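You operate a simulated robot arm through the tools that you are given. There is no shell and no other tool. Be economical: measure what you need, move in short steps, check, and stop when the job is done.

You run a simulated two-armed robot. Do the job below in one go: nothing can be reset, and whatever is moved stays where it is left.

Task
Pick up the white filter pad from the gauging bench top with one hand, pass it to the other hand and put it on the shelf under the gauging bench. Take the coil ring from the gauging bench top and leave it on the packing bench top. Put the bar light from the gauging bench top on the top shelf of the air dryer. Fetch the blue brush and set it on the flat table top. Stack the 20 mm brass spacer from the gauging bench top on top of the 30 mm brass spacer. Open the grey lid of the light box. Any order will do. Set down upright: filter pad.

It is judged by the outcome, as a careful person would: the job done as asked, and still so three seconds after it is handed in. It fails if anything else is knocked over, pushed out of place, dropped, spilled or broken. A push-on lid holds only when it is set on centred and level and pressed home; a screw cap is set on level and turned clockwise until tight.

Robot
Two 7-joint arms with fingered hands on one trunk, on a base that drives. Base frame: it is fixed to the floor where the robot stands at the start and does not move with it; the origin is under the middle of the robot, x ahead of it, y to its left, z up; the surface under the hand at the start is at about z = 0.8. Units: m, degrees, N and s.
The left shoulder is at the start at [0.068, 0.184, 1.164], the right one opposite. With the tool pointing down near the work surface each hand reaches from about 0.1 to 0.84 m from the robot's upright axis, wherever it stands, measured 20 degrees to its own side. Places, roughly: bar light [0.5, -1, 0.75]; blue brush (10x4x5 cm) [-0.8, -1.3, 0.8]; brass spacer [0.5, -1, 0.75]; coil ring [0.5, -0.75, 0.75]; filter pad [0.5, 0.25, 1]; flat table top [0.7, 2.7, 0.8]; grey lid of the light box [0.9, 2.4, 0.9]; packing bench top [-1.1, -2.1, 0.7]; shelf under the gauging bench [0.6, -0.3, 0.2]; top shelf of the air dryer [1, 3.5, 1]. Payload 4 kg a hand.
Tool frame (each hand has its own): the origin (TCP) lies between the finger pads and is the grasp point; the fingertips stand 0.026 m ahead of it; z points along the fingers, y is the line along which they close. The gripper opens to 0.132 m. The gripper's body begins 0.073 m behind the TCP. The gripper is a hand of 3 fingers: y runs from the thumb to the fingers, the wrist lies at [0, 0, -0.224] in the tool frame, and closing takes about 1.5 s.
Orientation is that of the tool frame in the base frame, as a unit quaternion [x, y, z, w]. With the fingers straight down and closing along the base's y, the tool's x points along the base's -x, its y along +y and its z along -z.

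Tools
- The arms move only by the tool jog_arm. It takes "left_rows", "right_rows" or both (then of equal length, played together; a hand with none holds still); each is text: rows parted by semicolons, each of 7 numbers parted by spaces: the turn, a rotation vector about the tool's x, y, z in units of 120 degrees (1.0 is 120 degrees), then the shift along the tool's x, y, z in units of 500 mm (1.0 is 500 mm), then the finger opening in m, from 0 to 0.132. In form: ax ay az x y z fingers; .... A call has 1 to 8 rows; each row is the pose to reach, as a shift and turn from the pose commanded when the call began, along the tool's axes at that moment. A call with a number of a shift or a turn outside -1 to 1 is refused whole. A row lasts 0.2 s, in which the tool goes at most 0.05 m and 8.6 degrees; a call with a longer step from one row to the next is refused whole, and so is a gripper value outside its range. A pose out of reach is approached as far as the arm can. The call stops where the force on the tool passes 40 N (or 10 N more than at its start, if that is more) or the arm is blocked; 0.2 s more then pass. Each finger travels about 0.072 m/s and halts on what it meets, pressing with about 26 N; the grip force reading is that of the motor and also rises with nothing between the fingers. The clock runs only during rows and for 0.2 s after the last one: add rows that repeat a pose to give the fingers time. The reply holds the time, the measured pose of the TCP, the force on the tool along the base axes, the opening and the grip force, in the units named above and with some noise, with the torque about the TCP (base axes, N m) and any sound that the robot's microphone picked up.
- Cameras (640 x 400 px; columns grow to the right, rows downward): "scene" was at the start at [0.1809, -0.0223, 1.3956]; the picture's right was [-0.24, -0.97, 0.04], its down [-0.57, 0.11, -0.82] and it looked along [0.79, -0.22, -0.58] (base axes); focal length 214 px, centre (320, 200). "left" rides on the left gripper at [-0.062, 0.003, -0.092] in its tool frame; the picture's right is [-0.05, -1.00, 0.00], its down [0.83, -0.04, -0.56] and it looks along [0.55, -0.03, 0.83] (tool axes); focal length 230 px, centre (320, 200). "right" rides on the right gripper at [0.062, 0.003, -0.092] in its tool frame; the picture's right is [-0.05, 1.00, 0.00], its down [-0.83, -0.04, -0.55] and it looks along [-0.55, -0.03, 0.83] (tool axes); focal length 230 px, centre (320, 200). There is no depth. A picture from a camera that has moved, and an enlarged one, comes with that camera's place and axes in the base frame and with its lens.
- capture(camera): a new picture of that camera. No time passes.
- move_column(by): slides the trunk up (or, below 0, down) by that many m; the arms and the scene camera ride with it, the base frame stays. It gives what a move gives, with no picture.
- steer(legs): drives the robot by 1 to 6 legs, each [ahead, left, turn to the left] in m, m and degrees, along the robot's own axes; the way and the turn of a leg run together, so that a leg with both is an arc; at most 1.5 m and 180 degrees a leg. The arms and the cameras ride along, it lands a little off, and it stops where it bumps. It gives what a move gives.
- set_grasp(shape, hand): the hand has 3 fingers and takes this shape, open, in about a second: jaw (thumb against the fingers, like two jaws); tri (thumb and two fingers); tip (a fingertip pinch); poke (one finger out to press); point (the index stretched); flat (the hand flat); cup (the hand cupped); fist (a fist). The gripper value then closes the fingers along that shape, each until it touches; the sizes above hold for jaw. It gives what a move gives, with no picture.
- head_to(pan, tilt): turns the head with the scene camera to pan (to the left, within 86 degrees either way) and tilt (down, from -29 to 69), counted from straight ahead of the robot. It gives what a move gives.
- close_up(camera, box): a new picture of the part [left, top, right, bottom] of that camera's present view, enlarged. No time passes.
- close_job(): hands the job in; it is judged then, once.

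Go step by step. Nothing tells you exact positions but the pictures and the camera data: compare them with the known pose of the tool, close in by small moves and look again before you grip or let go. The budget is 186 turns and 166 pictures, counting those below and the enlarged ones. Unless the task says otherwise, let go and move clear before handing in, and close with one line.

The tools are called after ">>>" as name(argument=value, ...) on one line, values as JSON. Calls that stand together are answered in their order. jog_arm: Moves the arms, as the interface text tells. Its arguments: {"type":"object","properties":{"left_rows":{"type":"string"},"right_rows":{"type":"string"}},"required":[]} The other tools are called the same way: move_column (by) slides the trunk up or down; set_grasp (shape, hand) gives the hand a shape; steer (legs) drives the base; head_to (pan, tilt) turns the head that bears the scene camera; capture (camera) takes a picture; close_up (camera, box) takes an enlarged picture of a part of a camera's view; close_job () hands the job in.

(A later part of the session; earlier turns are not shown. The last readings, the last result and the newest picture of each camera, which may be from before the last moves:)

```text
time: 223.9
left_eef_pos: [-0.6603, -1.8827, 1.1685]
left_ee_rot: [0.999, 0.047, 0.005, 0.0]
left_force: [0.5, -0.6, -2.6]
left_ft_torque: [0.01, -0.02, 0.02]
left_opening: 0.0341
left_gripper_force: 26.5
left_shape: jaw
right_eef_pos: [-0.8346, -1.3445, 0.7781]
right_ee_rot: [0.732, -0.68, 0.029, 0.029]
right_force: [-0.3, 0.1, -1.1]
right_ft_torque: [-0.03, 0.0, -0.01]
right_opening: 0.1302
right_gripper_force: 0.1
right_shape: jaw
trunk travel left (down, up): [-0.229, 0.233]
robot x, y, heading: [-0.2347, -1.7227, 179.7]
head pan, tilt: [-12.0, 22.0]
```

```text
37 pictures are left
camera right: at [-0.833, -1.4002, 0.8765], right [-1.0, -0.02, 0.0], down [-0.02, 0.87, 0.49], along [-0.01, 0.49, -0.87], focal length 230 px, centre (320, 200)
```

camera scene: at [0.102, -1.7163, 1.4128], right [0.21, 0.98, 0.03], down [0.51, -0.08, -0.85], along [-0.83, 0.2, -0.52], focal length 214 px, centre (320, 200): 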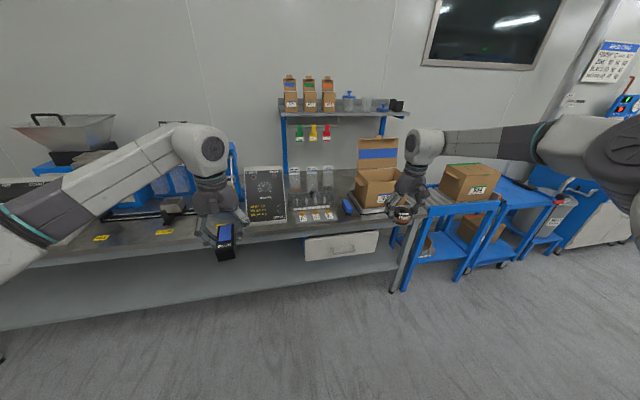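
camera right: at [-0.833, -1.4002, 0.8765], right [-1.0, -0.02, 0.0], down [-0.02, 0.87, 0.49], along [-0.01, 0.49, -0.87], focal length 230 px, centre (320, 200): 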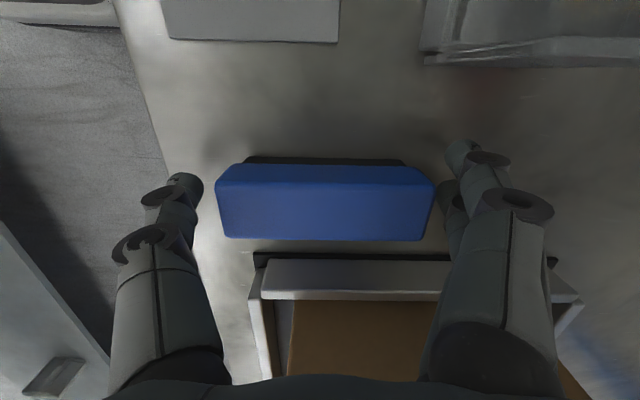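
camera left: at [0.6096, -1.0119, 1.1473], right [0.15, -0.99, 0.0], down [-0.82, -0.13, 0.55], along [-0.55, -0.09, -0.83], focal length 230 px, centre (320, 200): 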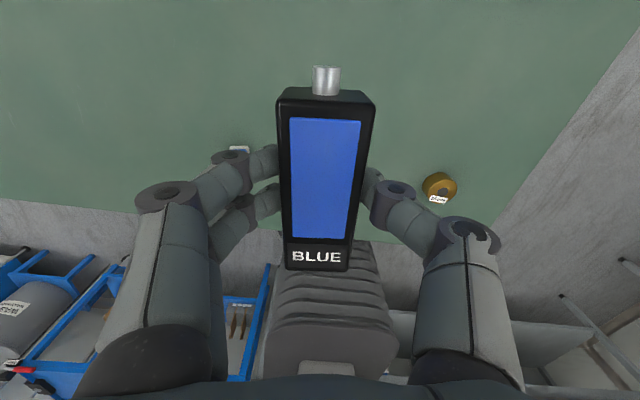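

The brush is nicely between the fingers. Close and lift.

>>> jog_arm(right_rows="0 0 0 0 0 0 0.115; 0 0 0 0 0 0 0.1; 0 0 0 0 0 0 0.085; 0 0 0 0 0 0 0.075; 0 0 0 0 0 0 0.075; 0 0 0 0 0 0 0.075")

>>> jog_arm(right_rows="0 0 0 0.003 0 -0.06 0.075; 0 0 0 0.008 0 -0.14 0.075; 0 0 0 0.013 0 -0.22 0.075; 0 0 0 0.018 0 -0.3 0.075; 0 0 0 0.023 0 -0.38 0.075; 0 0 0 0.028 0 -0.46 0.075; 0 0 0 0.033 0 -0.54 0.075")

>>> capture(camera="right")

```text
time: 225.3
left_eef_pos: [-0.6599, -1.8834, 1.1697]
left_ee_rot: [0.999, 0.048, 0.005, 0.001]
left_force: [0.0, 0.2, -2.1]
left_ft_torque: [0.01, 0.01, 0.0]
left_opening: 0.034
left_gripper_force: 25.9
left_shape: jaw
right_eef_pos: [-0.8341, -1.3455, 0.7778]
right_ee_rot: [0.732, -0.681, 0.029, 0.03]
right_force: [1.2, -0.7, 1.0]
right_ft_torque: [0.04, -0.02, -0.05]
right_opening: 0.0767
right_gripper_force: 25.8
right_shape: jaw
trunk travel left (down, up): [-0.229, 0.233]
robot x, y, heading: [-0.2327, -1.7248, 179.5]
head pan, tilt: [-12.0, 22.0]
```

```text
time: 226.9
left_eef_pos: [-0.6591, -1.8827, 1.169]
left_ee_rot: [0.999, 0.048, 0.004, 0.0]
left_force: [-0.9, -0.1, -1.4]
left_ft_torque: [-0.04, 0.01, -0.02]
left_opening: 0.0338
left_gripper_force: 26.1
left_shape: jaw
right_eef_pos: [-0.834, -1.3392, 1.0499]
right_ee_rot: [0.733, -0.679, 0.027, 0.03]
right_force: [-0.4, -0.7, -0.6]
right_ft_torque: [-0.02, 0.02, 0.01]
right_opening: 0.0767
right_gripper_force: 25.6
right_shape: jaw
trunk travel left (down, up): [-0.229, 0.233]
robot x, y, heading: [-0.2351, -1.7236, 179.5]
head pan, tilt: [-12.0, 22.0]
```

```text
36 pictures are left
camera right: at [-0.8317, -1.3945, 1.1487], right [-1.0, -0.02, 0.0], down [-0.02, 0.87, 0.49], along [-0.01, 0.49, -0.87], focal length 230 px, centre (320, 200)
```

right: 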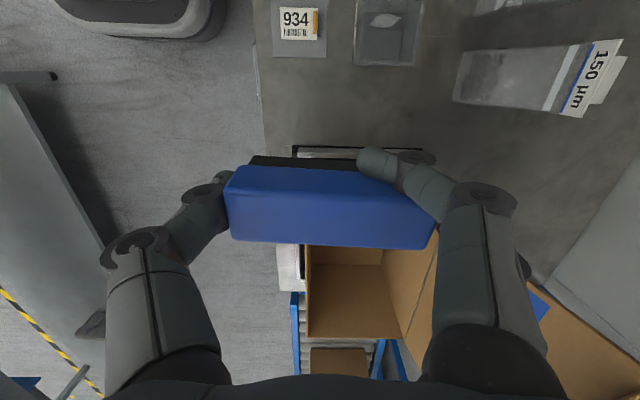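

Brush held. Now drive: back out into the free aisle, turn to face +y, and go along toward the flat table.

>>> steer(legs=[[-0.33, 0.2, 0], [0, 0, -90], [0, 0.22, 0], [1.4, 0, 0]])

>>> head_to(pan=-10, tilt=15)

>>> capture(camera="scene")

```text
time: 240.9
left_eef_pos: [-0.2551, -0.1153, 1.1682]
left_ee_rot: [0.737, -0.676, 0.004, 0.003]
left_force: [-0.6, -0.3, -2.1]
left_ft_torque: [0.03, -0.01, -0.02]
left_opening: 0.034
left_gripper_force: 25.5
left_shape: jaw
right_eef_pos: [0.2915, 0.0531, 1.0487]
right_ee_rot: [-0.033, 0.999, 0.001, -0.041]
right_force: [-0.3, 0.5, -1.0]
right_ft_torque: [0.0, 0.07, -0.01]
right_opening: 0.076
right_gripper_force: 25.4
right_shape: jaw
trunk travel left (down, up): [-0.229, 0.233]
robot x, y, heading: [-0.0986, -0.5444, 89.0]
head pan, tilt: [-12.0, 22.0]
```

```text
time: 241.6
left_eef_pos: [-0.2542, -0.1148, 1.1685]
left_ee_rot: [0.737, -0.676, 0.004, 0.003]
left_force: [0.6, 0.5, -1.5]
left_ft_torque: [-0.01, -0.02, 0.0]
left_opening: 0.0343
left_gripper_force: 25.9
left_shape: jaw
right_eef_pos: [0.29, 0.0546, 1.0483]
right_ee_rot: [-0.033, 0.999, 0.001, -0.041]
right_force: [0.5, -0.8, -1.3]
right_ft_torque: [-0.02, -0.01, -0.03]
right_opening: 0.0758
right_gripper_force: 26.3
right_shape: jaw
trunk travel left (down, up): [-0.229, 0.233]
robot x, y, heading: [-0.0981, -0.5412, 89.1]
head pan, tilt: [-10.0, 15.0]
```

```text
35 pictures are left
camera scene: at [-0.0797, -0.3756, 1.4473], right [0.98, -0.19, 0.02], down [-0.05, -0.39, -0.92], along [0.18, 0.9, -0.39], focal length 214 px, centre (320, 200)
```

scene: 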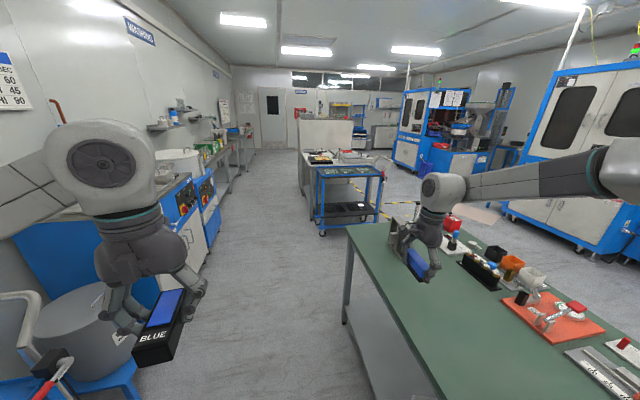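

Aisle is clear. Drive on along it and look at the table.

>>> steer(legs=[[1.3, 0.1, 0.9], [0.85, 0.1, 0]])

>>> head_to(pan=-55, tilt=25)

>>> capture(camera="scene")

```text
time: 252.3
left_eef_pos: [-0.4284, 2.0387, 1.1682]
left_ee_rot: [0.74, -0.673, 0.004, 0.003]
left_force: [0.2, 0.1, -2.4]
left_ft_torque: [0.02, 0.02, 0.0]
left_opening: 0.0339
left_gripper_force: 25.7
left_shape: jaw
right_eef_pos: [0.1161, 2.2109, 1.0482]
right_ee_rot: [-0.038, 0.998, 0.001, -0.041]
right_force: [0.8, -0.3, -0.6]
right_ft_torque: [-0.01, 0.02, 0.0]
right_opening: 0.0756
right_gripper_force: 25.8
right_shape: jaw
trunk travel left (down, up): [-0.229, 0.233]
robot x, y, heading: [-0.2731, 1.6178, 89.3]
head pan, tilt: [-10.0, 15.0]
```

```text
time: 253.4
left_eef_pos: [-0.4288, 2.0373, 1.1676]
left_ee_rot: [0.74, -0.673, 0.003, 0.004]
left_force: [-0.2, 0.0, -2.2]
left_ft_torque: [0.01, 0.0, 0.02]
left_opening: 0.0339
left_gripper_force: 25.6
left_shape: jaw
right_eef_pos: [0.1156, 2.2114, 1.0499]
right_ee_rot: [-0.037, 0.998, 0.001, -0.041]
right_force: [0.0, 1.0, -1.2]
right_ft_torque: [0.04, 0.02, 0.0]
right_opening: 0.0758
right_gripper_force: 25.8
right_shape: jaw
trunk travel left (down, up): [-0.229, 0.233]
robot x, y, heading: [-0.2686, 1.6132, 89.3]
head pan, tilt: [-55.0, 25.0]
```

```text
34 pictures are left
camera scene: at [-0.1929, 1.7377, 1.4368], right [0.57, -0.82, 0.11], down [-0.35, -0.36, -0.86], along [0.75, 0.45, -0.49], focal length 214 px, centre (320, 200)
```

scene: 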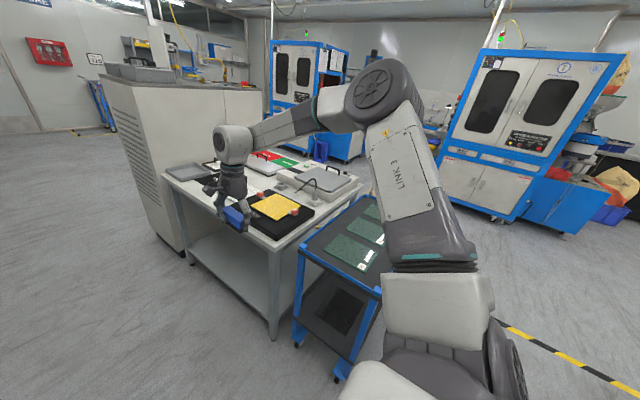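

>>> close_up(camera="scene", box=[90, 50, 390, 250])

```text
2.00 times, centred on (240, 150) of scene
camera zoom: at [-0.1929, 1.7377, 1.4368], right [0.57, -0.82, 0.11], down [-0.35, -0.36, -0.86], along [0.75, 0.45, -0.49], focal length 429 px, centre (480, 300)
```

zoom: 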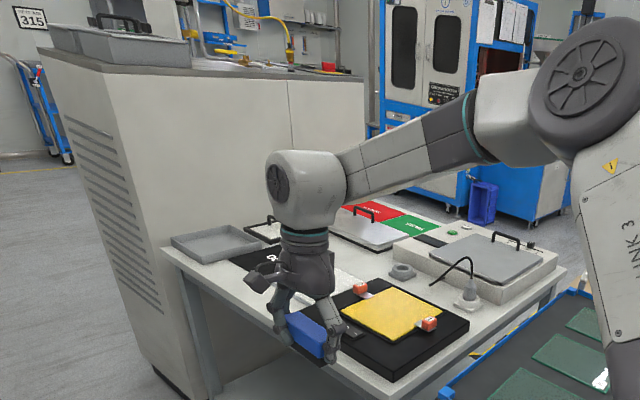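

The table is seen: light box with grey lid at ≈(0.87,2.36), the tall dryer cabinet beyond y≈3.25. I move in front of the table and face it.

>>> steer(legs=[[1.05, 0.1, 0], [0, 0, -89]])

>>> head_to(pan=0, tilt=25)

>>> capture(camera="scene")

```text
time: 262.6
left_eef_pos: [0.0664, 2.8265, 1.1679]
left_ee_rot: [-0.054, 0.999, 0.0, -0.005]
left_force: [0.1, -0.1, -2.5]
left_ft_torque: [-0.01, 0.0, -0.03]
left_opening: 0.0338
left_gripper_force: 25.8
left_shape: jaw
right_eef_pos: [0.2468, 2.2847, 1.0483]
right_ee_rot: [0.676, 0.735, 0.03, -0.028]
right_force: [-0.2, 0.0, -1.8]
right_ft_torque: [0.0, 0.02, 0.01]
right_opening: 0.0756
right_gripper_force: 25.9
right_shape: jaw
trunk travel left (down, up): [-0.229, 0.233]
robot x, y, heading: [-0.3559, 2.6629, 0.4]
head pan, tilt: [-55.0, 25.0]
```

```text
time: 263.9
left_eef_pos: [0.0668, 2.8278, 1.1689]
left_ee_rot: [-0.053, 0.999, 0.0, -0.005]
left_force: [0.1, 0.1, -2.0]
left_ft_torque: [0.01, 0.0, 0.01]
left_opening: 0.0338
left_gripper_force: 25.6
left_shape: jaw
right_eef_pos: [0.2456, 2.2851, 1.0479]
right_ee_rot: [0.676, 0.735, 0.029, -0.028]
right_force: [1.1, 0.0, -1.5]
right_ft_torque: [0.0, 0.02, -0.01]
right_opening: 0.0752
right_gripper_force: 26.5
right_shape: jaw
trunk travel left (down, up): [-0.229, 0.233]
robot x, y, heading: [-0.3527, 2.6642, -0.1]
head pan, tilt: [0.0, 25.0]
```

```text
32 pictures are left
camera scene: at [-0.1919, 2.6653, 1.4313], right [0.0, -1.0, 0.0], down [-0.55, 0.0, -0.84], along [0.84, 0.0, -0.55], focal length 214 px, centre (320, 200)
```

scene: 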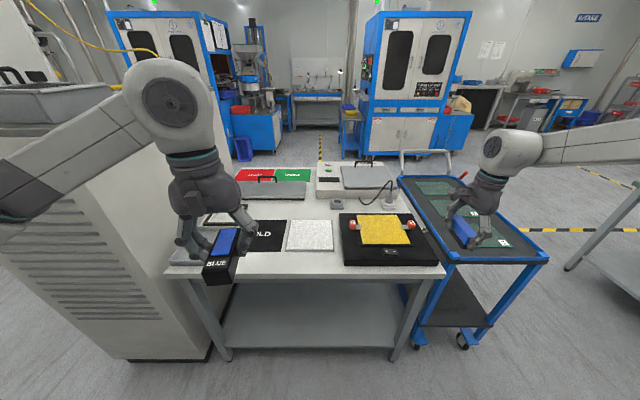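

>>> close_up(camera="scene", box=[160, 140, 460, 290])

```text
2.13 times, centred on (310, 215) of scene
camera zoom: at [-0.1919, 2.6653, 1.4313], right [0.0, -1.0, 0.0], down [-0.55, 0.0, -0.84], along [0.84, 0.0, -0.55], focal length 458 px, centre (341, 168)
```

zoom: 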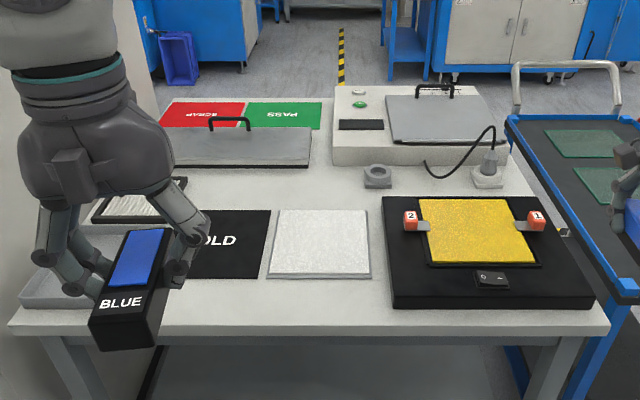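

The free spot on the table is its middle, ≈(0.675,2.70). I un-yaw the right hand first so the brush lies along y.

>>> jog_arm(right_rows="0 0 -0.07 0 0 0 0.07; 0 0 -0.14 0 0 0 0.07; 0 0 -0.21 0 0 0 0.07; 0 0 -0.28 0 0 0 0.07; 0 0 -0.35 0 0 0 0.07; 0 0 -0.42 0 0 0 0.07; 0 0 -0.49 0 0 0 0.07; 0 0 -0.56 0 0 0 0.07")

>>> jog_arm(right_rows="0.035 0 -0.07 0 0 0 0.07; 0.035 0 -0.14 0 0 0 0.07; 0.035 0 -0.155 0 0.02 0 0.07; 0.035 0 -0.155 0 0.1 0 0.07; 0.035 0 -0.155 0 0.19 0 0.07; 0.035 0 -0.155 0 0.28 0 0.07; 0.035 0 -0.155 0 0.36 0 0.07")

```text
time: 265.7
left_eef_pos: [0.0658, 2.8261, 1.1678]
left_ee_rot: [-0.053, 0.999, 0.0, -0.005]
left_force: [0.5, 0.2, -2.0]
left_ft_torque: [0.01, -0.01, 0.0]
left_opening: 0.0339
left_gripper_force: 25.6
left_shape: jaw
right_eef_pos: [0.2466, 2.2852, 1.0481]
right_ee_rot: [0.155, 0.987, 0.041, -0.007]
right_force: [0.1, -0.2, -0.2]
right_ft_torque: [0.0, 0.02, -0.01]
right_opening: 0.0733
right_gripper_force: 25.9
right_shape: jaw
trunk travel left (down, up): [-0.229, 0.233]
robot x, y, heading: [-0.3555, 2.6612, -0.0]
head pan, tilt: [0.0, 25.0]
```

```text
refused: row 1 steps farther than a row can; nothing moved
```

>>> jog_arm(right_rows="0.012 0 -0.05 0 0 0 0.07; 0.024 0 -0.1 0 0 0 0.07; 0.036 0 -0.15 0 0.02 0 0.07; 0.036 0 -0.15 0 0.1 0 0.07; 0.036 0 -0.15 0 0.18 0 0.07; 0.036 0 -0.15 0 0.26 0 0.07; 0.036 0 -0.15 0 0.34 0 0.07")

>>> capture(camera="right")

```text
time: 267.3
left_eef_pos: [0.0685, 2.827, 1.1658]
left_ee_rot: [-0.052, 0.999, -0.001, -0.006]
left_force: [0.6, -0.6, -2.5]
left_ft_torque: [-0.02, -0.02, -0.02]
left_opening: 0.0338
left_gripper_force: 25.8
left_shape: jaw
right_eef_pos: [0.3011, 2.445, 1.0588]
right_ee_rot: [0.002, 1.0, 0.004, -0.008]
right_force: [-0.2, -0.1, -1.0]
right_ft_torque: [-0.02, 0.0, 0.01]
right_opening: 0.0729
right_gripper_force: 26.3
right_shape: jaw
trunk travel left (down, up): [-0.229, 0.233]
robot x, y, heading: [-0.3555, 2.6638, -0.1]
head pan, tilt: [0.0, 25.0]
```

```text
30 pictures are left
camera right: at [0.2417, 2.4474, 1.1549], right [0.05, 1.0, 0.0], down [0.84, -0.05, 0.54], along [0.54, -0.03, -0.84], focal length 230 px, centre (320, 200)
```

right: 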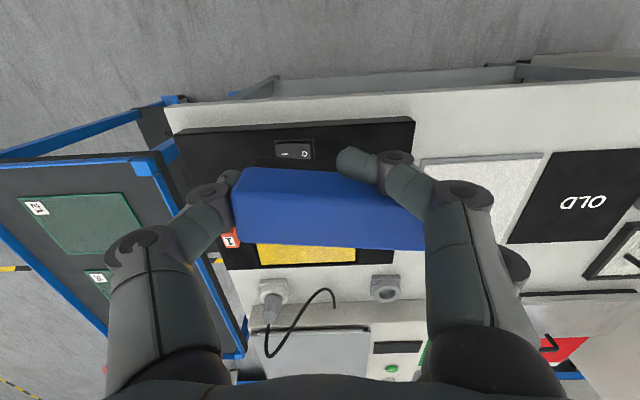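

Brush still held. Drive forward to the table.

>>> steer(legs=[[0.3, 0.17, 0]])

>>> jog_arm(right_rows="0 0 0 -0.05 0.03 0 0.07; 0 0 0 -0.1 0.06 0 0.07; 0 0 0 -0.15 0.09 0 0.07; 0 0 0 -0.15 0.13 0 0.07")

>>> capture(camera="right")

```text
time: 269.7
left_eef_pos: [0.3325, 2.9801, 1.1734]
left_ee_rot: [-0.049, 0.999, 0.01, 0.001]
left_force: [-0.3, 0.6, -1.6]
left_ft_torque: [0.0, 0.0, -0.03]
left_opening: 0.0339
left_gripper_force: 26.0
left_shape: jaw
right_eef_pos: [0.5778, 2.6084, 1.0716]
right_ee_rot: [-0.005, 1.0, 0.011, 0.002]
right_force: [0.1, -0.6, -1.4]
right_ft_torque: [0.0, 0.01, 0.0]
right_opening: 0.0731
right_gripper_force: 26.0
right_shape: jaw
trunk travel left (down, up): [-0.229, 0.233]
robot x, y, heading: [-0.0652, 2.8325, 0.7]
head pan, tilt: [0.0, 25.0]
stopped in leg 1: the robot was blocked; the commanded pose is now the measured one
```

```text
time: 270.7
left_eef_pos: [0.3355, 2.9791, 1.1727]
left_ee_rot: [-0.051, 0.999, 0.011, -0.001]
left_force: [-0.1, 0.1, -1.9]
left_ft_torque: [0.02, -0.03, 0.01]
left_opening: 0.0338
left_gripper_force: 26.3
left_shape: jaw
right_eef_pos: [0.5786, 2.6168, 1.0678]
right_ee_rot: [-0.006, 1.0, 0.012, 0.004]
right_force: [-0.1, -0.7, -1.5]
right_ft_torque: [-0.04, 0.02, -0.03]
right_opening: 0.073
right_gripper_force: 26.0
right_shape: jaw
right hand out of reach, approached as far as the arm can: row 1, 2, 3, 4
trunk travel left (down, up): [-0.229, 0.233]
robot x, y, heading: [-0.0644, 2.8361, 0.7]
head pan, tilt: [0.0, 25.0]
```

```text
29 pictures are left
camera right: at [0.5162, 2.6145, 1.1614], right [0.04, 1.0, 0.03], down [0.83, -0.05, 0.56], along [0.56, 0.0, -0.83], focal length 230 px, centre (320, 200)
```

right: 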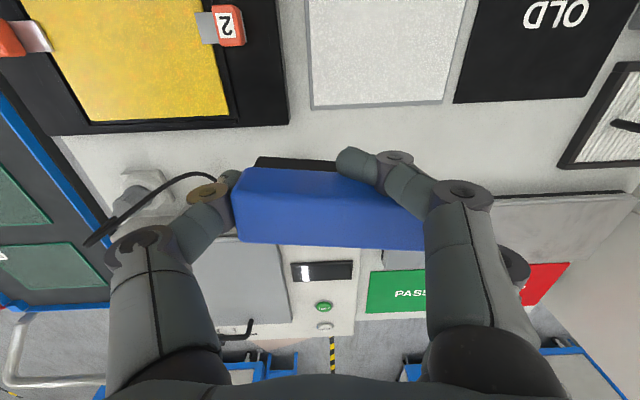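

The spot needs ~0.09 m more forward. Try lowering while reaching forward.

>>> jog_arm(right_rows="0 0 0 -0.03 0 0.06 0.07; 0 0 0 -0.06 0.02 0.12 0.07; 0 0 0 -0.1 0.04 0.18 0.07; 0 0 0 -0.14 0.06 0.24 0.07; 0 0 0 -0.18 0.08 0.26 0.07; 0 0 0 -0.18 0.08 0.26 0.07")

```text
time: 272.1
left_eef_pos: [0.3349, 2.9807, 1.173]
left_ee_rot: [-0.052, 0.999, 0.012, 0.0]
left_force: [0.3, 0.7, -2.1]
left_ft_torque: [-0.03, -0.01, -0.01]
left_opening: 0.0338
left_gripper_force: 26.0
left_shape: jaw
right_eef_pos: [0.5779, 2.6009, 0.9646]
right_ee_rot: [-0.005, 1.0, 0.012, 0.003]
right_force: [0.4, 0.6, -0.5]
right_ft_torque: [0.01, 0.03, 0.0]
right_opening: 0.0731
right_gripper_force: 25.8
right_shape: jaw
right hand out of reach, approached as far as the arm can: row 1, 2, 3, 4, 5, 6
trunk travel left (down, up): [-0.229, 0.233]
robot x, y, heading: [-0.0609, 2.8318, 0.3]
head pan, tilt: [0.0, 25.0]
```

I re-stand slightly to the right and turn the robot 15° left, which carries the hand to the spot.

>>> steer(legs=[[-0.05, -0.1, 0], [0, 0, 15], [0.1, 0, 0]])

>>> capture(camera="right")

```text
time: 274.9
left_eef_pos: [0.3441, 3.0258, 1.1623]
left_ee_rot: [-0.181, 0.983, 0.002, -0.011]
left_force: [0.5, 0.2, -2.7]
left_ft_torque: [0.02, 0.02, 0.02]
left_opening: 0.0339
left_gripper_force: 26.5
left_shape: jaw
right_eef_pos: [0.6755, 2.7173, 0.9557]
right_ee_rot: [-0.135, 0.991, 0.004, -0.007]
right_force: [0.1, 0.6, -0.5]
right_ft_torque: [0.01, 0.0, 0.01]
right_opening: 0.0729
right_gripper_force: 26.2
right_shape: jaw
trunk travel left (down, up): [-0.229, 0.233]
robot x, y, heading: [-0.0145, 2.7574, 15.5]
head pan, tilt: [0.0, 25.0]
```

```text
28 pictures are left
camera right: at [0.6168, 2.7031, 1.0508], right [-0.22, 0.98, 0.01], down [0.82, 0.18, 0.54], along [0.53, 0.12, -0.84], focal length 230 px, centre (320, 200)
```

right: 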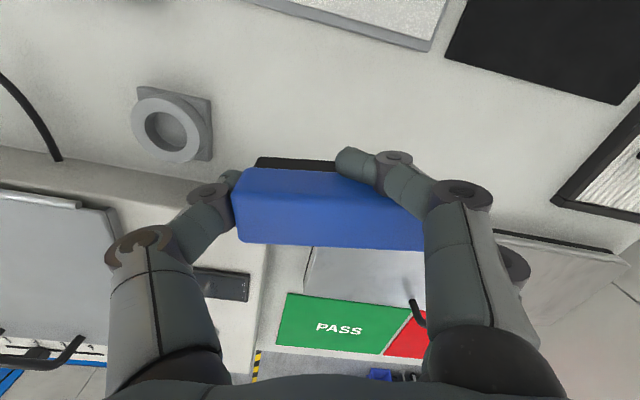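

Clear spot below. Lower the brush to the table.

>>> jog_arm(right_rows="0 0 0 0 0 0.07 0.07; 0 0 0 0 0 0.13 0.07; 0 0 0 0 0 0.18 0.07; 0 0 0 0 0 0.21 0.07; 0 0 0 0 0 0.224 0.07")

```text
time: 276.1
left_eef_pos: [0.3443, 3.0253, 1.1614]
left_ee_rot: [-0.181, 0.983, 0.002, -0.011]
left_force: [-0.3, -0.2, -3.2]
left_ft_torque: [-0.01, 0.0, 0.0]
left_opening: 0.0337
left_gripper_force: 26.3
left_shape: jaw
right_eef_pos: [0.6521, 2.6949, 0.8627]
right_ee_rot: [-0.135, 0.991, 0.004, -0.005]
right_force: [-0.7, 0.5, -1.0]
right_ft_torque: [-0.03, 0.04, -0.01]
right_opening: 0.0731
right_gripper_force: 26.0
right_shape: jaw
right hand out of reach, approached as far as the arm can: row 1, 2, 3, 4, 5
trunk travel left (down, up): [-0.229, 0.233]
robot x, y, heading: [-0.0173, 2.7577, 15.6]
head pan, tilt: [0.0, 25.0]
```

>>> move_column(by=-0.02)

>>> capture(camera="right")

```text
time: 276.8
left_eef_pos: [0.3449, 3.0253, 1.1435]
left_ee_rot: [-0.181, 0.983, 0.002, -0.011]
left_force: [-0.9, -0.4, -2.4]
left_ft_torque: [0.02, -0.03, 0.01]
left_opening: 0.0337
left_gripper_force: 25.4
left_shape: jaw
right_eef_pos: [0.6524, 2.6937, 0.8425]
right_ee_rot: [-0.135, 0.991, 0.004, -0.005]
right_force: [-0.2, -1.0, -0.6]
right_ft_torque: [0.01, 0.01, -0.01]
right_opening: 0.0729
right_gripper_force: 26.0
right_shape: jaw
trunk travel left (down, up): [-0.209, 0.253]
robot x, y, heading: [-0.0164, 2.7602, 15.7]
head pan, tilt: [0.0, 25.0]
```

```text
27 pictures are left
camera right: at [0.5938, 2.679, 0.9381], right [-0.22, 0.98, 0.01], down [0.82, 0.18, 0.55], along [0.53, 0.12, -0.84], focal length 230 px, centre (320, 200)
```

right: 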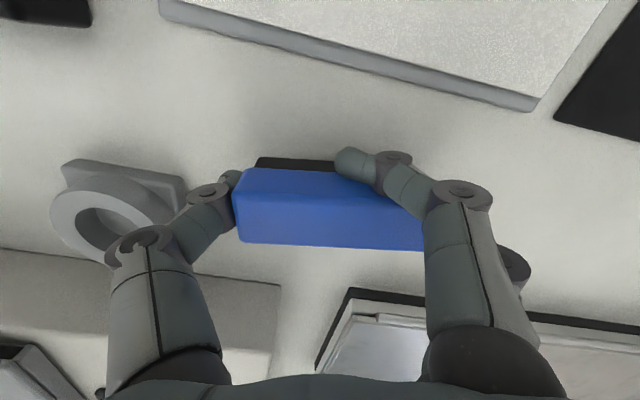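

>>> move_column(by=-0.008)

>>> move_column(by=-0.007)

```text
time: 277.4
left_eef_pos: [0.3434, 3.0259, 1.1339]
left_ee_rot: [-0.18, 0.984, 0.002, -0.01]
left_force: [0.1, -0.1, -1.8]
left_ft_torque: [0.02, -0.05, 0.02]
left_opening: 0.0337
left_gripper_force: 26.2
left_shape: jaw
right_eef_pos: [0.653, 2.6941, 0.8366]
right_ee_rot: [-0.135, 0.991, 0.003, -0.005]
right_force: [1.7, 0.7, 5.3]
right_ft_torque: [-0.17, -0.15, 0.08]
right_opening: 0.0724
right_gripper_force: 25.9
right_shape: jaw
trunk travel left (down, up): [-0.201, 0.261]
robot x, y, heading: [-0.017, 2.7587, 15.6]
head pan, tilt: [0.0, 25.0]
```

```text
time: 277.9
left_eef_pos: [0.3439, 3.0236, 1.1274]
left_ee_rot: [-0.181, 0.983, 0.002, -0.011]
left_force: [0.2, -0.5, -2.3]
left_ft_torque: [0.02, 0.0, 0.03]
left_opening: 0.0337
left_gripper_force: 26.0
left_shape: jaw
right_eef_pos: [0.6522, 2.6943, 0.8271]
right_ee_rot: [-0.135, 0.991, 0.003, -0.006]
right_force: [-0.5, -2.2, 15.1]
right_ft_torque: [0.09, -0.03, -0.02]
right_opening: 0.0705
right_gripper_force: 26.5
right_shape: jaw
trunk travel left (down, up): [-0.194, 0.268]
robot x, y, heading: [-0.0145, 2.7623, 15.6]
head pan, tilt: [0.0, 25.0]
```

Contact at z≈0.83. Open modestly and lift clear.

>>> jog_arm(right_rows="0 0 0 0 0 -0.004 0.08; 0 0 0 0 0 -0.004 0.09; 0 0 0 0 0 -0.004 0.1; 0 0 0 0 0 -0.004 0.1; 0 0 0 0 0 -0.06 0.1; 0 0 0 0 0 -0.13 0.1; 0 0 0 0 0 -0.2 0.1; 0 0 0 0 0 -0.28 0.1")

>>> capture(camera="right")

```text
time: 279.7
left_eef_pos: [0.3433, 3.0257, 1.1273]
left_ee_rot: [-0.18, 0.984, 0.002, -0.011]
left_force: [0.3, 0.4, -2.0]
left_ft_torque: [0.01, 0.01, 0.01]
left_opening: 0.0335
left_gripper_force: 25.9
left_shape: jaw
right_eef_pos: [0.6538, 2.6943, 0.9678]
right_ee_rot: [-0.134, 0.991, 0.004, -0.007]
right_force: [-0.3, -0.2, 0.3]
right_ft_torque: [-0.04, 0.0, 0.03]
right_opening: 0.1
right_gripper_force: 0.1
right_shape: jaw
trunk travel left (down, up): [-0.194, 0.268]
robot x, y, heading: [-0.0167, 2.7638, 15.6]
head pan, tilt: [0.0, 25.0]
```

```text
26 pictures are left
camera right: at [0.5947, 2.6794, 1.063], right [-0.22, 0.98, 0.01], down [0.82, 0.18, 0.55], along [0.53, 0.12, -0.84], focal length 230 px, centre (320, 200)
```

right: 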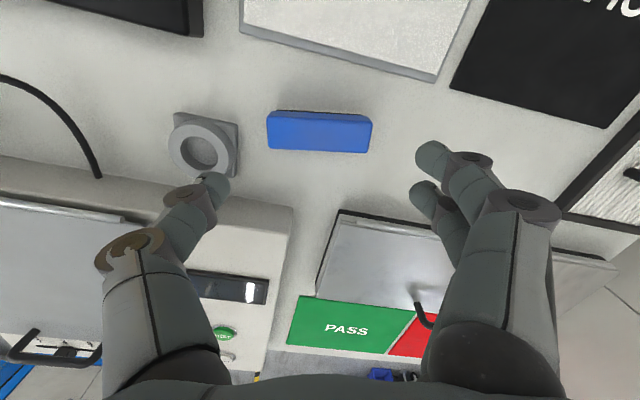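

Brush is placed. Now a closer look at the light box and its lid.

>>> head_to(pan=-45, tilt=25)

>>> close_up(camera="scene", box=[200, 100, 440, 250])

```text
time: 280.9
left_eef_pos: [0.345, 3.0256, 1.1277]
left_ee_rot: [-0.181, 0.983, 0.001, -0.011]
left_force: [-0.4, 0.1, -2.0]
left_ft_torque: [0.02, -0.04, -0.02]
left_opening: 0.0335
left_gripper_force: 26.6
left_shape: jaw
right_eef_pos: [0.6545, 2.6949, 0.9676]
right_ee_rot: [-0.135, 0.991, 0.004, -0.007]
right_force: [0.5, -0.9, -0.1]
right_ft_torque: [0.02, 0.01, 0.04]
right_opening: 0.0999
right_gripper_force: 0.1
right_shape: jaw
trunk travel left (down, up): [-0.194, 0.268]
robot x, y, heading: [-0.0194, 2.7578, 15.6]
head pan, tilt: [-45.0, 25.0]
```

```text
2.67 times, centred on (320, 175) of scene
camera zoom: at [0.1571, 2.7408, 1.3925], right [-0.48, -0.87, 0.13], down [-0.52, 0.16, -0.84], along [0.7, -0.47, -0.53], focal length 572 px, centre (320, 267)
```

zoom: 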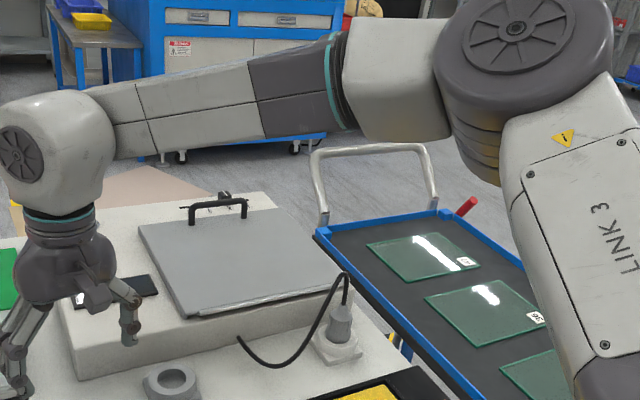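

>>> close_up(camera="scene", box=[245, 160, 345, 230])

```text
5.71 times, centred on (295, 195) of scene
camera zoom: at [0.1571, 2.7408, 1.3925], right [-0.48, -0.87, 0.13], down [-0.52, 0.16, -0.84], along [0.7, -0.47, -0.53], focal length 1226 px, centre (463, 229)
```

zoom: 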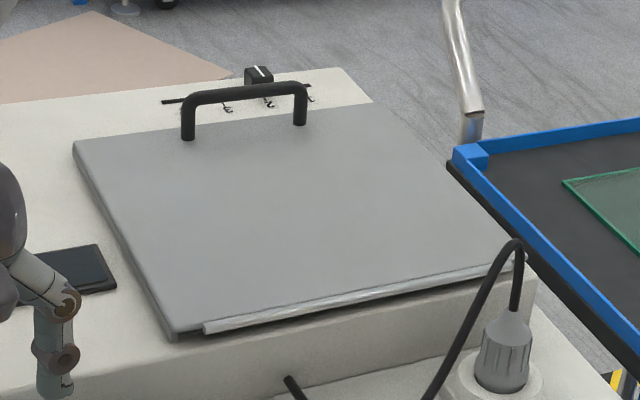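

The lid hinges on the robot-near edge with its handle on the far side, so I should work from the far side (also better for the dryer). I drive around through the gap between trolley and bench.

>>> steer(legs=[[-0.35, 0, 0], [0, 0, -15.6], [0, -1.38, 0], [1.2, 0, 0]])

>>> head_to(pan=60, tilt=15)

>>> capture(camera="scene")

```text
time: 296.1
left_eef_pos: [1.2612, 1.4649, 1.127]
left_ee_rot: [-0.049, 0.999, 0.003, -0.011]
left_force: [-0.4, -0.2, -2.6]
left_ft_torque: [0.01, 0.03, 0.01]
left_opening: 0.034
left_gripper_force: 25.8
left_shape: jaw
right_eef_pos: [1.4724, 1.0652, 0.9668]
right_ee_rot: [-0.002, 1.0, 0.005, -0.007]
right_force: [0.2, 0.6, 1.0]
right_ft_torque: [0.03, -0.01, 0.02]
right_opening: 0.0999
right_gripper_force: 0.1
right_shape: jaw
trunk travel left (down, up): [-0.194, 0.268]
robot x, y, heading: [0.8392, 1.3028, 0.5]
head pan, tilt: [-45.0, 25.0]
```

```text
time: 297.9
left_eef_pos: [1.2597, 1.4656, 1.1279]
left_ee_rot: [-0.048, 0.999, 0.003, -0.011]
left_force: [-0.4, -0.1, -1.8]
left_ft_torque: [0.03, -0.02, 0.02]
left_opening: 0.0338
left_gripper_force: 25.7
left_shape: jaw
right_eef_pos: [1.4722, 1.0646, 0.9667]
right_ee_rot: [-0.002, 1.0, 0.004, -0.006]
right_force: [-0.2, 0.2, -0.2]
right_ft_torque: [-0.02, -0.02, 0.01]
right_opening: 0.0999
right_gripper_force: 0.1
right_shape: jaw
trunk travel left (down, up): [-0.194, 0.268]
robot x, y, heading: [0.843, 1.3054, 0.1]
head pan, tilt: [60.0, 15.0]
```

```text
23 pictures are left
camera scene: at [0.9888, 1.3864, 1.4118], right [0.85, -0.5, -0.16], down [-0.3, -0.23, -0.93], along [0.42, 0.84, -0.34], focal length 214 px, centre (320, 200)
```

scene: 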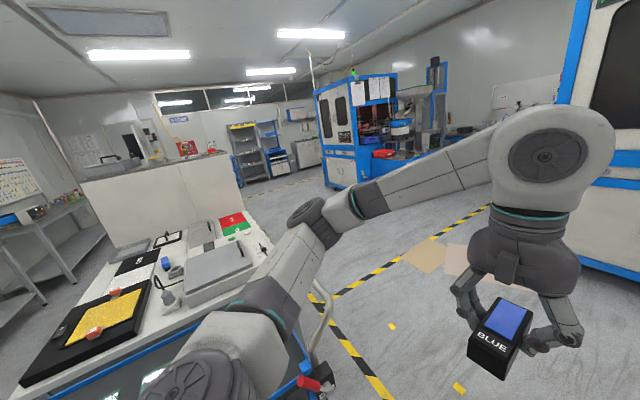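

Free aisle ahead. Continue round to the far side and face back (−x), keeping distance.

>>> jog_arm(right_rows="0 0 0 0 0 -0.06 0.1; 0 0 0 0 0 -0.14 0.1; 0 0 0 0 0 -0.22 0.1")

>>> steer(legs=[[1.05, 0, 0], [0, 1.25, 0], [0, 0, 179]])

>>> head_to(pan=-20, tilt=20)

>>> capture(camera="scene")

```text
time: 298.7
left_eef_pos: [1.2588, 1.465, 1.1278]
left_ee_rot: [-0.049, 0.999, 0.002, -0.011]
left_force: [-0.4, -0.2, -2.4]
left_ft_torque: [0.01, -0.02, -0.02]
left_opening: 0.0339
left_gripper_force: 26.0
left_shape: jaw
right_eef_pos: [1.4733, 1.0629, 1.0775]
right_ee_rot: [-0.003, 1.0, 0.005, -0.007]
right_force: [0.0, -0.5, -0.9]
right_ft_torque: [-0.02, -0.04, 0.0]
right_opening: 0.1001
right_gripper_force: 0.1
right_shape: jaw
trunk travel left (down, up): [-0.194, 0.268]
robot x, y, heading: [0.8395, 1.3043, 0.2]
head pan, tilt: [60.0, 15.0]
```

```text
time: 317.4
left_eef_pos: [1.4728, 2.4251, 1.1274]
left_ee_rot: [0.999, 0.031, 0.011, 0.003]
left_force: [-0.4, -0.4, -2.5]
left_ft_torque: [-0.04, 0.02, -0.01]
left_opening: 0.0335
left_gripper_force: 26.1
left_shape: jaw
right_eef_pos: [1.2725, 2.8352, 1.0781]
right_ee_rot: [1.0, -0.015, 0.006, 0.005]
right_force: [-0.2, 0.3, 0.4]
right_ft_torque: [-0.02, 0.01, 0.02]
right_opening: 0.0997
right_gripper_force: 0.1
right_shape: jaw
trunk travel left (down, up): [-0.194, 0.268]
robot x, y, heading: [1.9004, 2.571, 178.2]
head pan, tilt: [60.0, 15.0]
```

```text
time: 319.0
left_eef_pos: [1.4712, 2.4258, 1.1268]
left_ee_rot: [0.999, 0.032, 0.01, 0.002]
left_force: [-0.7, -0.5, -2.4]
left_ft_torque: [0.04, 0.01, -0.04]
left_opening: 0.0337
left_gripper_force: 26.3
left_shape: jaw
right_eef_pos: [1.2725, 2.8353, 1.0778]
right_ee_rot: [1.0, -0.014, 0.006, 0.004]
right_force: [1.0, 0.1, -0.5]
right_ft_torque: [0.01, 0.03, -0.01]
right_opening: 0.1001
right_gripper_force: 0.1
right_shape: jaw
trunk travel left (down, up): [-0.194, 0.268]
robot x, y, heading: [1.8946, 2.5711, 178.4]
head pan, tilt: [-20.0, 20.0]
```

```text
22 pictures are left
camera scene: at [1.7146, 2.6099, 1.3963], right [0.36, 0.93, 0.06], down [0.48, -0.13, -0.86], along [-0.8, 0.34, -0.5], focal length 214 px, centre (320, 200)
```

scene: 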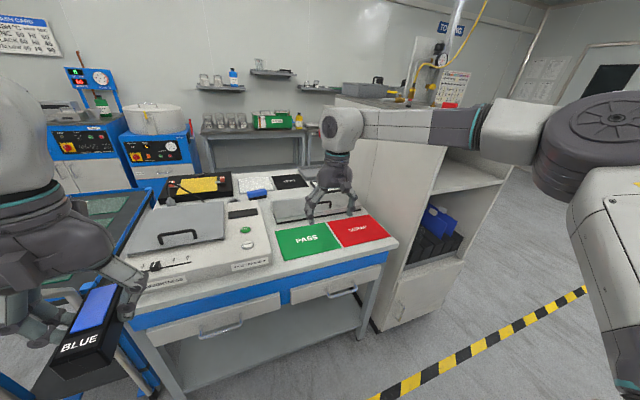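

Now I see everything: the lid's handle is on this side, and the dryer's empty top shelf (z≈1.0) opens to this side at y≈3.25–3.78. First the lid: drive so the right hand comes over its handle.

>>> steer(legs=[[0, 0.38, 1.5], [0.33, 0, 0]])

>>> capture(camera="right")

```text
time: 323.1
left_eef_pos: [1.1389, 2.0345, 1.1284]
left_ee_rot: [0.999, 0.045, 0.011, 0.003]
left_force: [-0.5, -0.1, -2.3]
left_ft_torque: [0.0, -0.02, -0.02]
left_opening: 0.0338
left_gripper_force: 26.3
left_shape: jaw
right_eef_pos: [0.9286, 2.4376, 1.078]
right_ee_rot: [1.0, -0.001, 0.006, 0.005]
right_force: [0.0, 0.0, 0.3]
right_ft_torque: [0.0, 0.02, 0.01]
right_opening: 0.0999
right_gripper_force: 0.0
right_shape: jaw
trunk travel left (down, up): [-0.194, 0.268]
robot x, y, heading: [1.5555, 2.1895, 179.8]
head pan, tilt: [-20.0, 20.0]
```

```text
21 pictures are left
camera right: at [0.9887, 2.4344, 1.1725], right [-0.05, -1.0, 0.01], down [-0.84, 0.05, 0.55], along [-0.54, 0.02, -0.84], focal length 230 px, centre (320, 200)
```

right: 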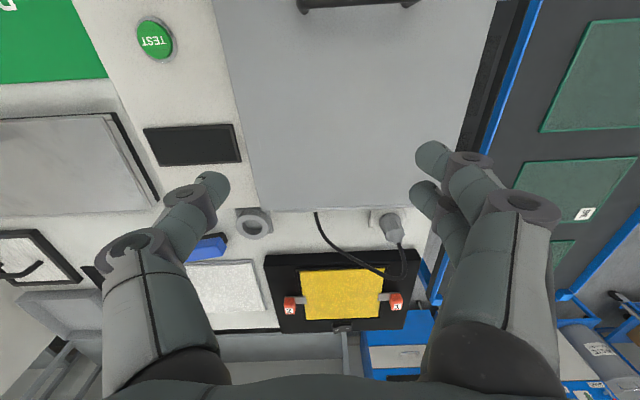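

Handle bar centre at ≈(1.018,2.401). Move the right hand over it with wide fingers (to hold its two ends).

>>> jog_arm(right_rows="0 0 0 0.06 0.02 0 0.13; 0 0 0 0.12 0.05 0 0.13; 0 0 0 0.178 0.073 0.02 0.13; 0 0 0 0.178 0.073 0.08 0.13; 0 0 0 0.178 0.073 0.14 0.13; 0 0 0 0.178 0.073 0.18 0.13; 0 0 0 0.178 0.073 0.18 0.13")

>>> capture(camera="right")

```text
time: 324.8
left_eef_pos: [1.1393, 2.0345, 1.1269]
left_ee_rot: [0.999, 0.044, 0.01, 0.003]
left_force: [0.0, -0.5, -1.9]
left_ft_torque: [0.0, 0.0, 0.0]
left_opening: 0.0337
left_gripper_force: 26.1
left_shape: jaw
right_eef_pos: [1.0172, 2.4013, 0.9883]
right_ee_rot: [1.0, -0.001, 0.007, 0.004]
right_force: [-0.2, 0.1, -0.1]
right_ft_torque: [0.0, -0.02, 0.02]
right_opening: 0.1301
right_gripper_force: 0.0
right_shape: jaw
trunk travel left (down, up): [-0.194, 0.268]
robot x, y, heading: [1.5629, 2.1906, 180.1]
head pan, tilt: [-20.0, 20.0]
```

```text
20 pictures are left
camera right: at [1.0786, 2.3969, 1.0832], right [-0.05, -1.0, 0.01], down [-0.84, 0.05, 0.55], along [-0.54, 0.02, -0.84], focal length 230 px, centre (320, 200)
```

right: 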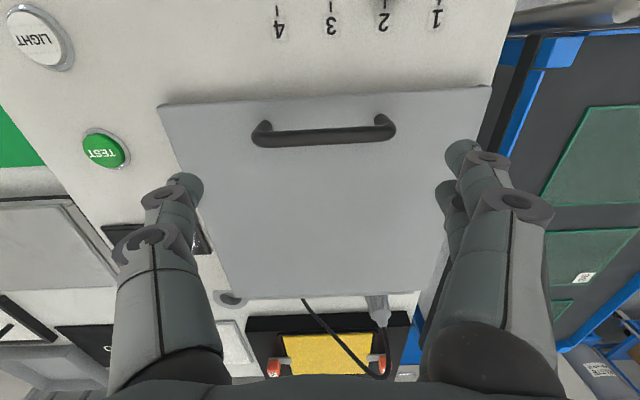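

Fine-align and lower beside the handle, then look before closing.

>>> jog_arm(right_rows="0 0 0 0.032 0.01 0.02 0.13; 0 0 0 0.032 0.01 0.05 0.13; 0 0 0 0.032 0.01 0.08 0.13; 0 0 0 0.032 0.01 0.08 0.13")

>>> capture(camera="right")

```text
time: 325.8
left_eef_pos: [1.14, 2.0342, 1.1271]
left_ee_rot: [0.999, 0.044, 0.011, 0.003]
left_force: [0.5, -0.3, -2.3]
left_ft_torque: [-0.01, -0.02, 0.02]
left_opening: 0.0336
left_gripper_force: 26.2
left_shape: jaw
right_eef_pos: [1.035, 2.3955, 0.9492]
right_ee_rot: [1.0, -0.001, 0.006, 0.003]
right_force: [-0.4, -0.1, -0.9]
right_ft_torque: [-0.01, 0.0, -0.01]
right_opening: 0.13
right_gripper_force: 0.1
right_shape: jaw
trunk travel left (down, up): [-0.194, 0.268]
robot x, y, heading: [1.5587, 2.1901, 179.9]
head pan, tilt: [-20.0, 20.0]
```

```text
19 pictures are left
camera right: at [1.0953, 2.3919, 1.0442], right [-0.05, -1.0, 0.01], down [-0.84, 0.05, 0.55], along [-0.55, 0.02, -0.84], focal length 230 px, centre (320, 200)
```

right: 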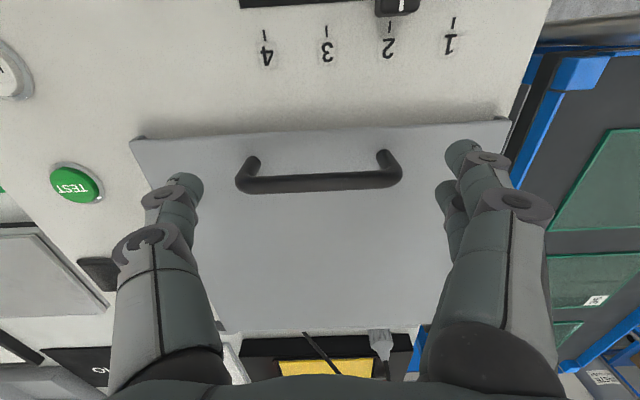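

Bar is centred between the fingers. Close on its ends.

>>> jog_arm(right_rows="0 0 0 -0.008 0 0.012 0.13; 0 0 0 -0.008 0 0.012 0.115; 0 0 0 -0.008 0 0.012 0.1; 0 0 0 -0.008 0 0.012 0.085; 0 0 0 -0.008 0 0.012 0.07; 0 0 0 -0.008 0 0.012 0.07; 0 0 0 -0.008 0 0.012 0.07")

```text
time: 327.4
left_eef_pos: [1.1388, 2.0339, 1.1288]
left_ee_rot: [0.999, 0.044, 0.011, 0.003]
left_force: [-0.2, 0.5, -3.5]
left_ft_torque: [0.02, 0.03, 0.01]
left_opening: 0.0337
left_gripper_force: 25.8
left_shape: jaw
right_eef_pos: [1.0303, 2.3963, 0.9436]
right_ee_rot: [1.0, -0.001, 0.005, 0.005]
right_force: [1.1, 4.1, 5.0]
right_ft_torque: [0.16, -0.03, -0.13]
right_opening: 0.0599
right_gripper_force: 11.2
right_shape: jaw
trunk travel left (down, up): [-0.194, 0.268]
robot x, y, heading: [1.5595, 2.1944, 179.8]
head pan, tilt: [-20.0, 20.0]
```

>>> capture(camera="right")

```text
18 pictures are left
camera right: at [1.0913, 2.392, 1.0381], right [-0.05, -1.0, 0.01], down [-0.84, 0.05, 0.55], along [-0.54, 0.02, -0.84], focal length 230 px, centre (320, 200)
```

right: 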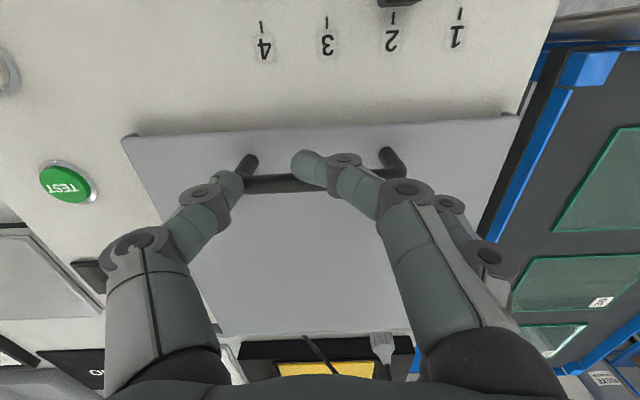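

One finger slid to the near side of the bar. I let the grip settle and test a small lift.

>>> jog_arm(right_rows="0 0 0 0 0 0 0.05; 0 0 0 0 0 0 0.05; 0 0 0 0 0 -0.02 0.05; 0 0 0 -0.002 0 -0.05 0.05; 0 0 0 -0.006 0 -0.08 0.05; 0 0 0 -0.01 0 -0.1 0.05; 0 0 0 -0.01 0 -0.1 0.05")

>>> capture(camera="right")

```text
time: 328.9
left_eef_pos: [1.1384, 2.034, 1.1271]
left_ee_rot: [0.999, 0.044, 0.011, 0.003]
left_force: [0.1, 0.8, -2.7]
left_ft_torque: [0.0, -0.01, -0.04]
left_opening: 0.0336
left_gripper_force: 25.9
left_shape: jaw
right_eef_pos: [1.0245, 2.3954, 0.9929]
right_ee_rot: [1.0, -0.001, 0.006, 0.005]
right_force: [0.2, 0.0, -0.3]
right_ft_torque: [-0.01, -0.01, -0.01]
right_opening: 0.0135
right_gripper_force: 26.7
right_shape: jaw
trunk travel left (down, up): [-0.194, 0.268]
robot x, y, heading: [1.5611, 2.192, 180.0]
head pan, tilt: [-20.0, 20.0]
```

```text
17 pictures are left
camera right: at [1.0854, 2.3919, 1.0884], right [-0.05, -1.0, 0.01], down [-0.84, 0.05, 0.54], along [-0.54, 0.02, -0.84], focal length 230 px, centre (320, 200)
```

right: 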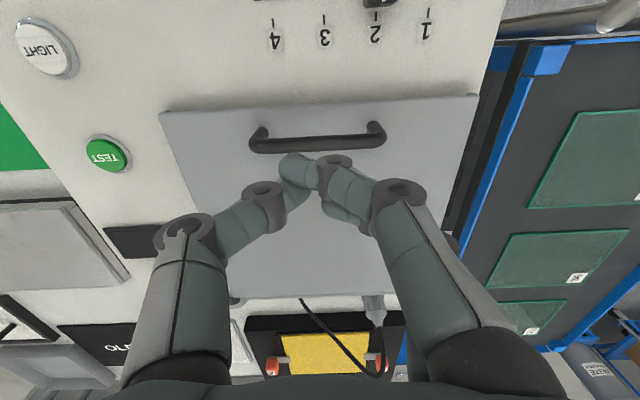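

It slipped off. I'll pinch the bar properly: raise, turn the hand 90°, with the base shifted to suit.

>>> jog_arm(right_rows="0 0 0.02 0 0 -0.06 0.08; 0 0 0.08 0 0 -0.12 0.08; 0 0 0.15 0 0 -0.14 0.08; 0 0 0.22 0 0 -0.14 0.08; 0 0 0.29 0 0 -0.14 0.08; 0 0 0.36 0 0 -0.14 0.08; 0 0 0.43 0 0 -0.14 0.08; 0 0 0.5 0 0 -0.14 0.08")

>>> steer(legs=[[0, 0.17, 0]])

>>> jog_arm(right_rows="0 0 0.07 0 0 0 0.08; 0 0 0.14 0 0 0 0.08; 0 0 0.21 0 0 0 0.08; 0 0 0.25 0 0 0 0.08; 0 0 0.25 0 0 0 0.08")

```text
time: 330.8
left_eef_pos: [1.1388, 2.0358, 1.1279]
left_ee_rot: [0.999, 0.046, 0.009, 0.004]
left_force: [0.4, 0.4, -2.4]
left_ft_torque: [-0.04, 0.01, -0.03]
left_opening: 0.0339
left_gripper_force: 25.8
left_shape: jaw
right_eef_pos: [1.0218, 2.4402, 1.0679]
right_ee_rot: [0.868, -0.496, 0.012, 0.008]
right_force: [-0.6, 0.7, -0.2]
right_ft_torque: [-0.02, -0.01, 0.02]
right_opening: 0.0799
right_gripper_force: 0.1
right_shape: jaw
right hand out of reach, approached as far as the arm can: row 8
trunk travel left (down, up): [-0.194, 0.268]
robot x, y, heading: [1.5601, 2.1921, 179.7]
head pan, tilt: [-20.0, 20.0]
```

```text
time: 332.2
left_eef_pos: [1.1377, 1.866, 1.1266]
left_ee_rot: [0.999, 0.044, 0.011, 0.004]
left_force: [0.3, 0.5, -1.9]
left_ft_torque: [-0.01, -0.01, -0.03]
left_opening: 0.034
left_gripper_force: 26.2
left_shape: jaw
right_eef_pos: [1.0205, 2.2704, 1.0683]
right_ee_rot: [0.868, -0.496, 0.012, 0.007]
right_force: [0.5, 0.7, -0.6]
right_ft_torque: [-0.03, 0.01, 0.02]
right_opening: 0.0797
right_gripper_force: 0.0
right_shape: jaw
trunk travel left (down, up): [-0.194, 0.268]
robot x, y, heading: [1.5558, 2.0228, 179.7]
head pan, tilt: [-20.0, 20.0]
```

```text
time: 333.4
left_eef_pos: [1.1373, 1.865, 1.1281]
left_ee_rot: [0.999, 0.044, 0.011, 0.003]
left_force: [0.0, 0.1, -2.0]
left_ft_torque: [-0.02, 0.02, -0.02]
left_opening: 0.0337
left_gripper_force: 26.2
left_shape: jaw
right_eef_pos: [1.0181, 2.4072, 1.0547]
right_ee_rot: [0.733, -0.679, 0.034, 0.029]
right_force: [0.2, -0.5, 0.2]
right_ft_torque: [-0.02, 0.0, 0.04]
right_opening: 0.0797
right_gripper_force: 0.0
right_shape: jaw
right hand out of reach, approached as far as the arm can: row 1, 2, 3, 4, 5
trunk travel left (down, up): [-0.194, 0.268]
robot x, y, heading: [1.5558, 2.0216, 179.6]
head pan, tilt: [-20.0, 20.0]
```

Hand now closes across the bar. Lower onto it.

>>> jog_arm(right_rows="0 0 0 0.002 -0.022 0.06 0.08; 0 0 0 0.004 -0.022 0.12 0.08; 0 0 0 0.006 -0.022 0.18 0.07; 0 0 0 0.006 -0.022 0.218 0.06; 0 0 0 0.006 -0.022 0.218 0.06")

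>>> capture(camera="right")

```text
time: 334.6
left_eef_pos: [1.138, 1.865, 1.126]
left_ee_rot: [0.999, 0.045, 0.011, 0.003]
left_force: [0.3, 0.0, -2.1]
left_ft_torque: [-0.03, 0.01, 0.01]
left_opening: 0.0339
left_gripper_force: 26.1
left_shape: jaw
right_eef_pos: [1.0299, 2.395, 0.9454]
right_ee_rot: [0.734, -0.677, 0.035, 0.03]
right_force: [0.7, -0.8, -0.6]
right_ft_torque: [-0.01, -0.02, 0.03]
right_opening: 0.0608
right_gripper_force: 0.2
right_shape: jaw
trunk travel left (down, up): [-0.194, 0.268]
robot x, y, heading: [1.5592, 2.0213, 179.8]
head pan, tilt: [-20.0, 20.0]
```

```text
16 pictures are left
camera right: at [1.0312, 2.3415, 1.0436], right [-1.0, -0.03, -0.01], down [-0.03, 0.88, 0.48], along [-0.01, 0.48, -0.88], focal length 230 px, centre (320, 200)
```

right: 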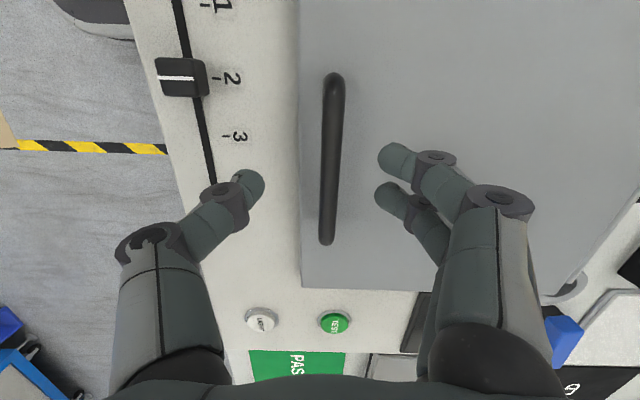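

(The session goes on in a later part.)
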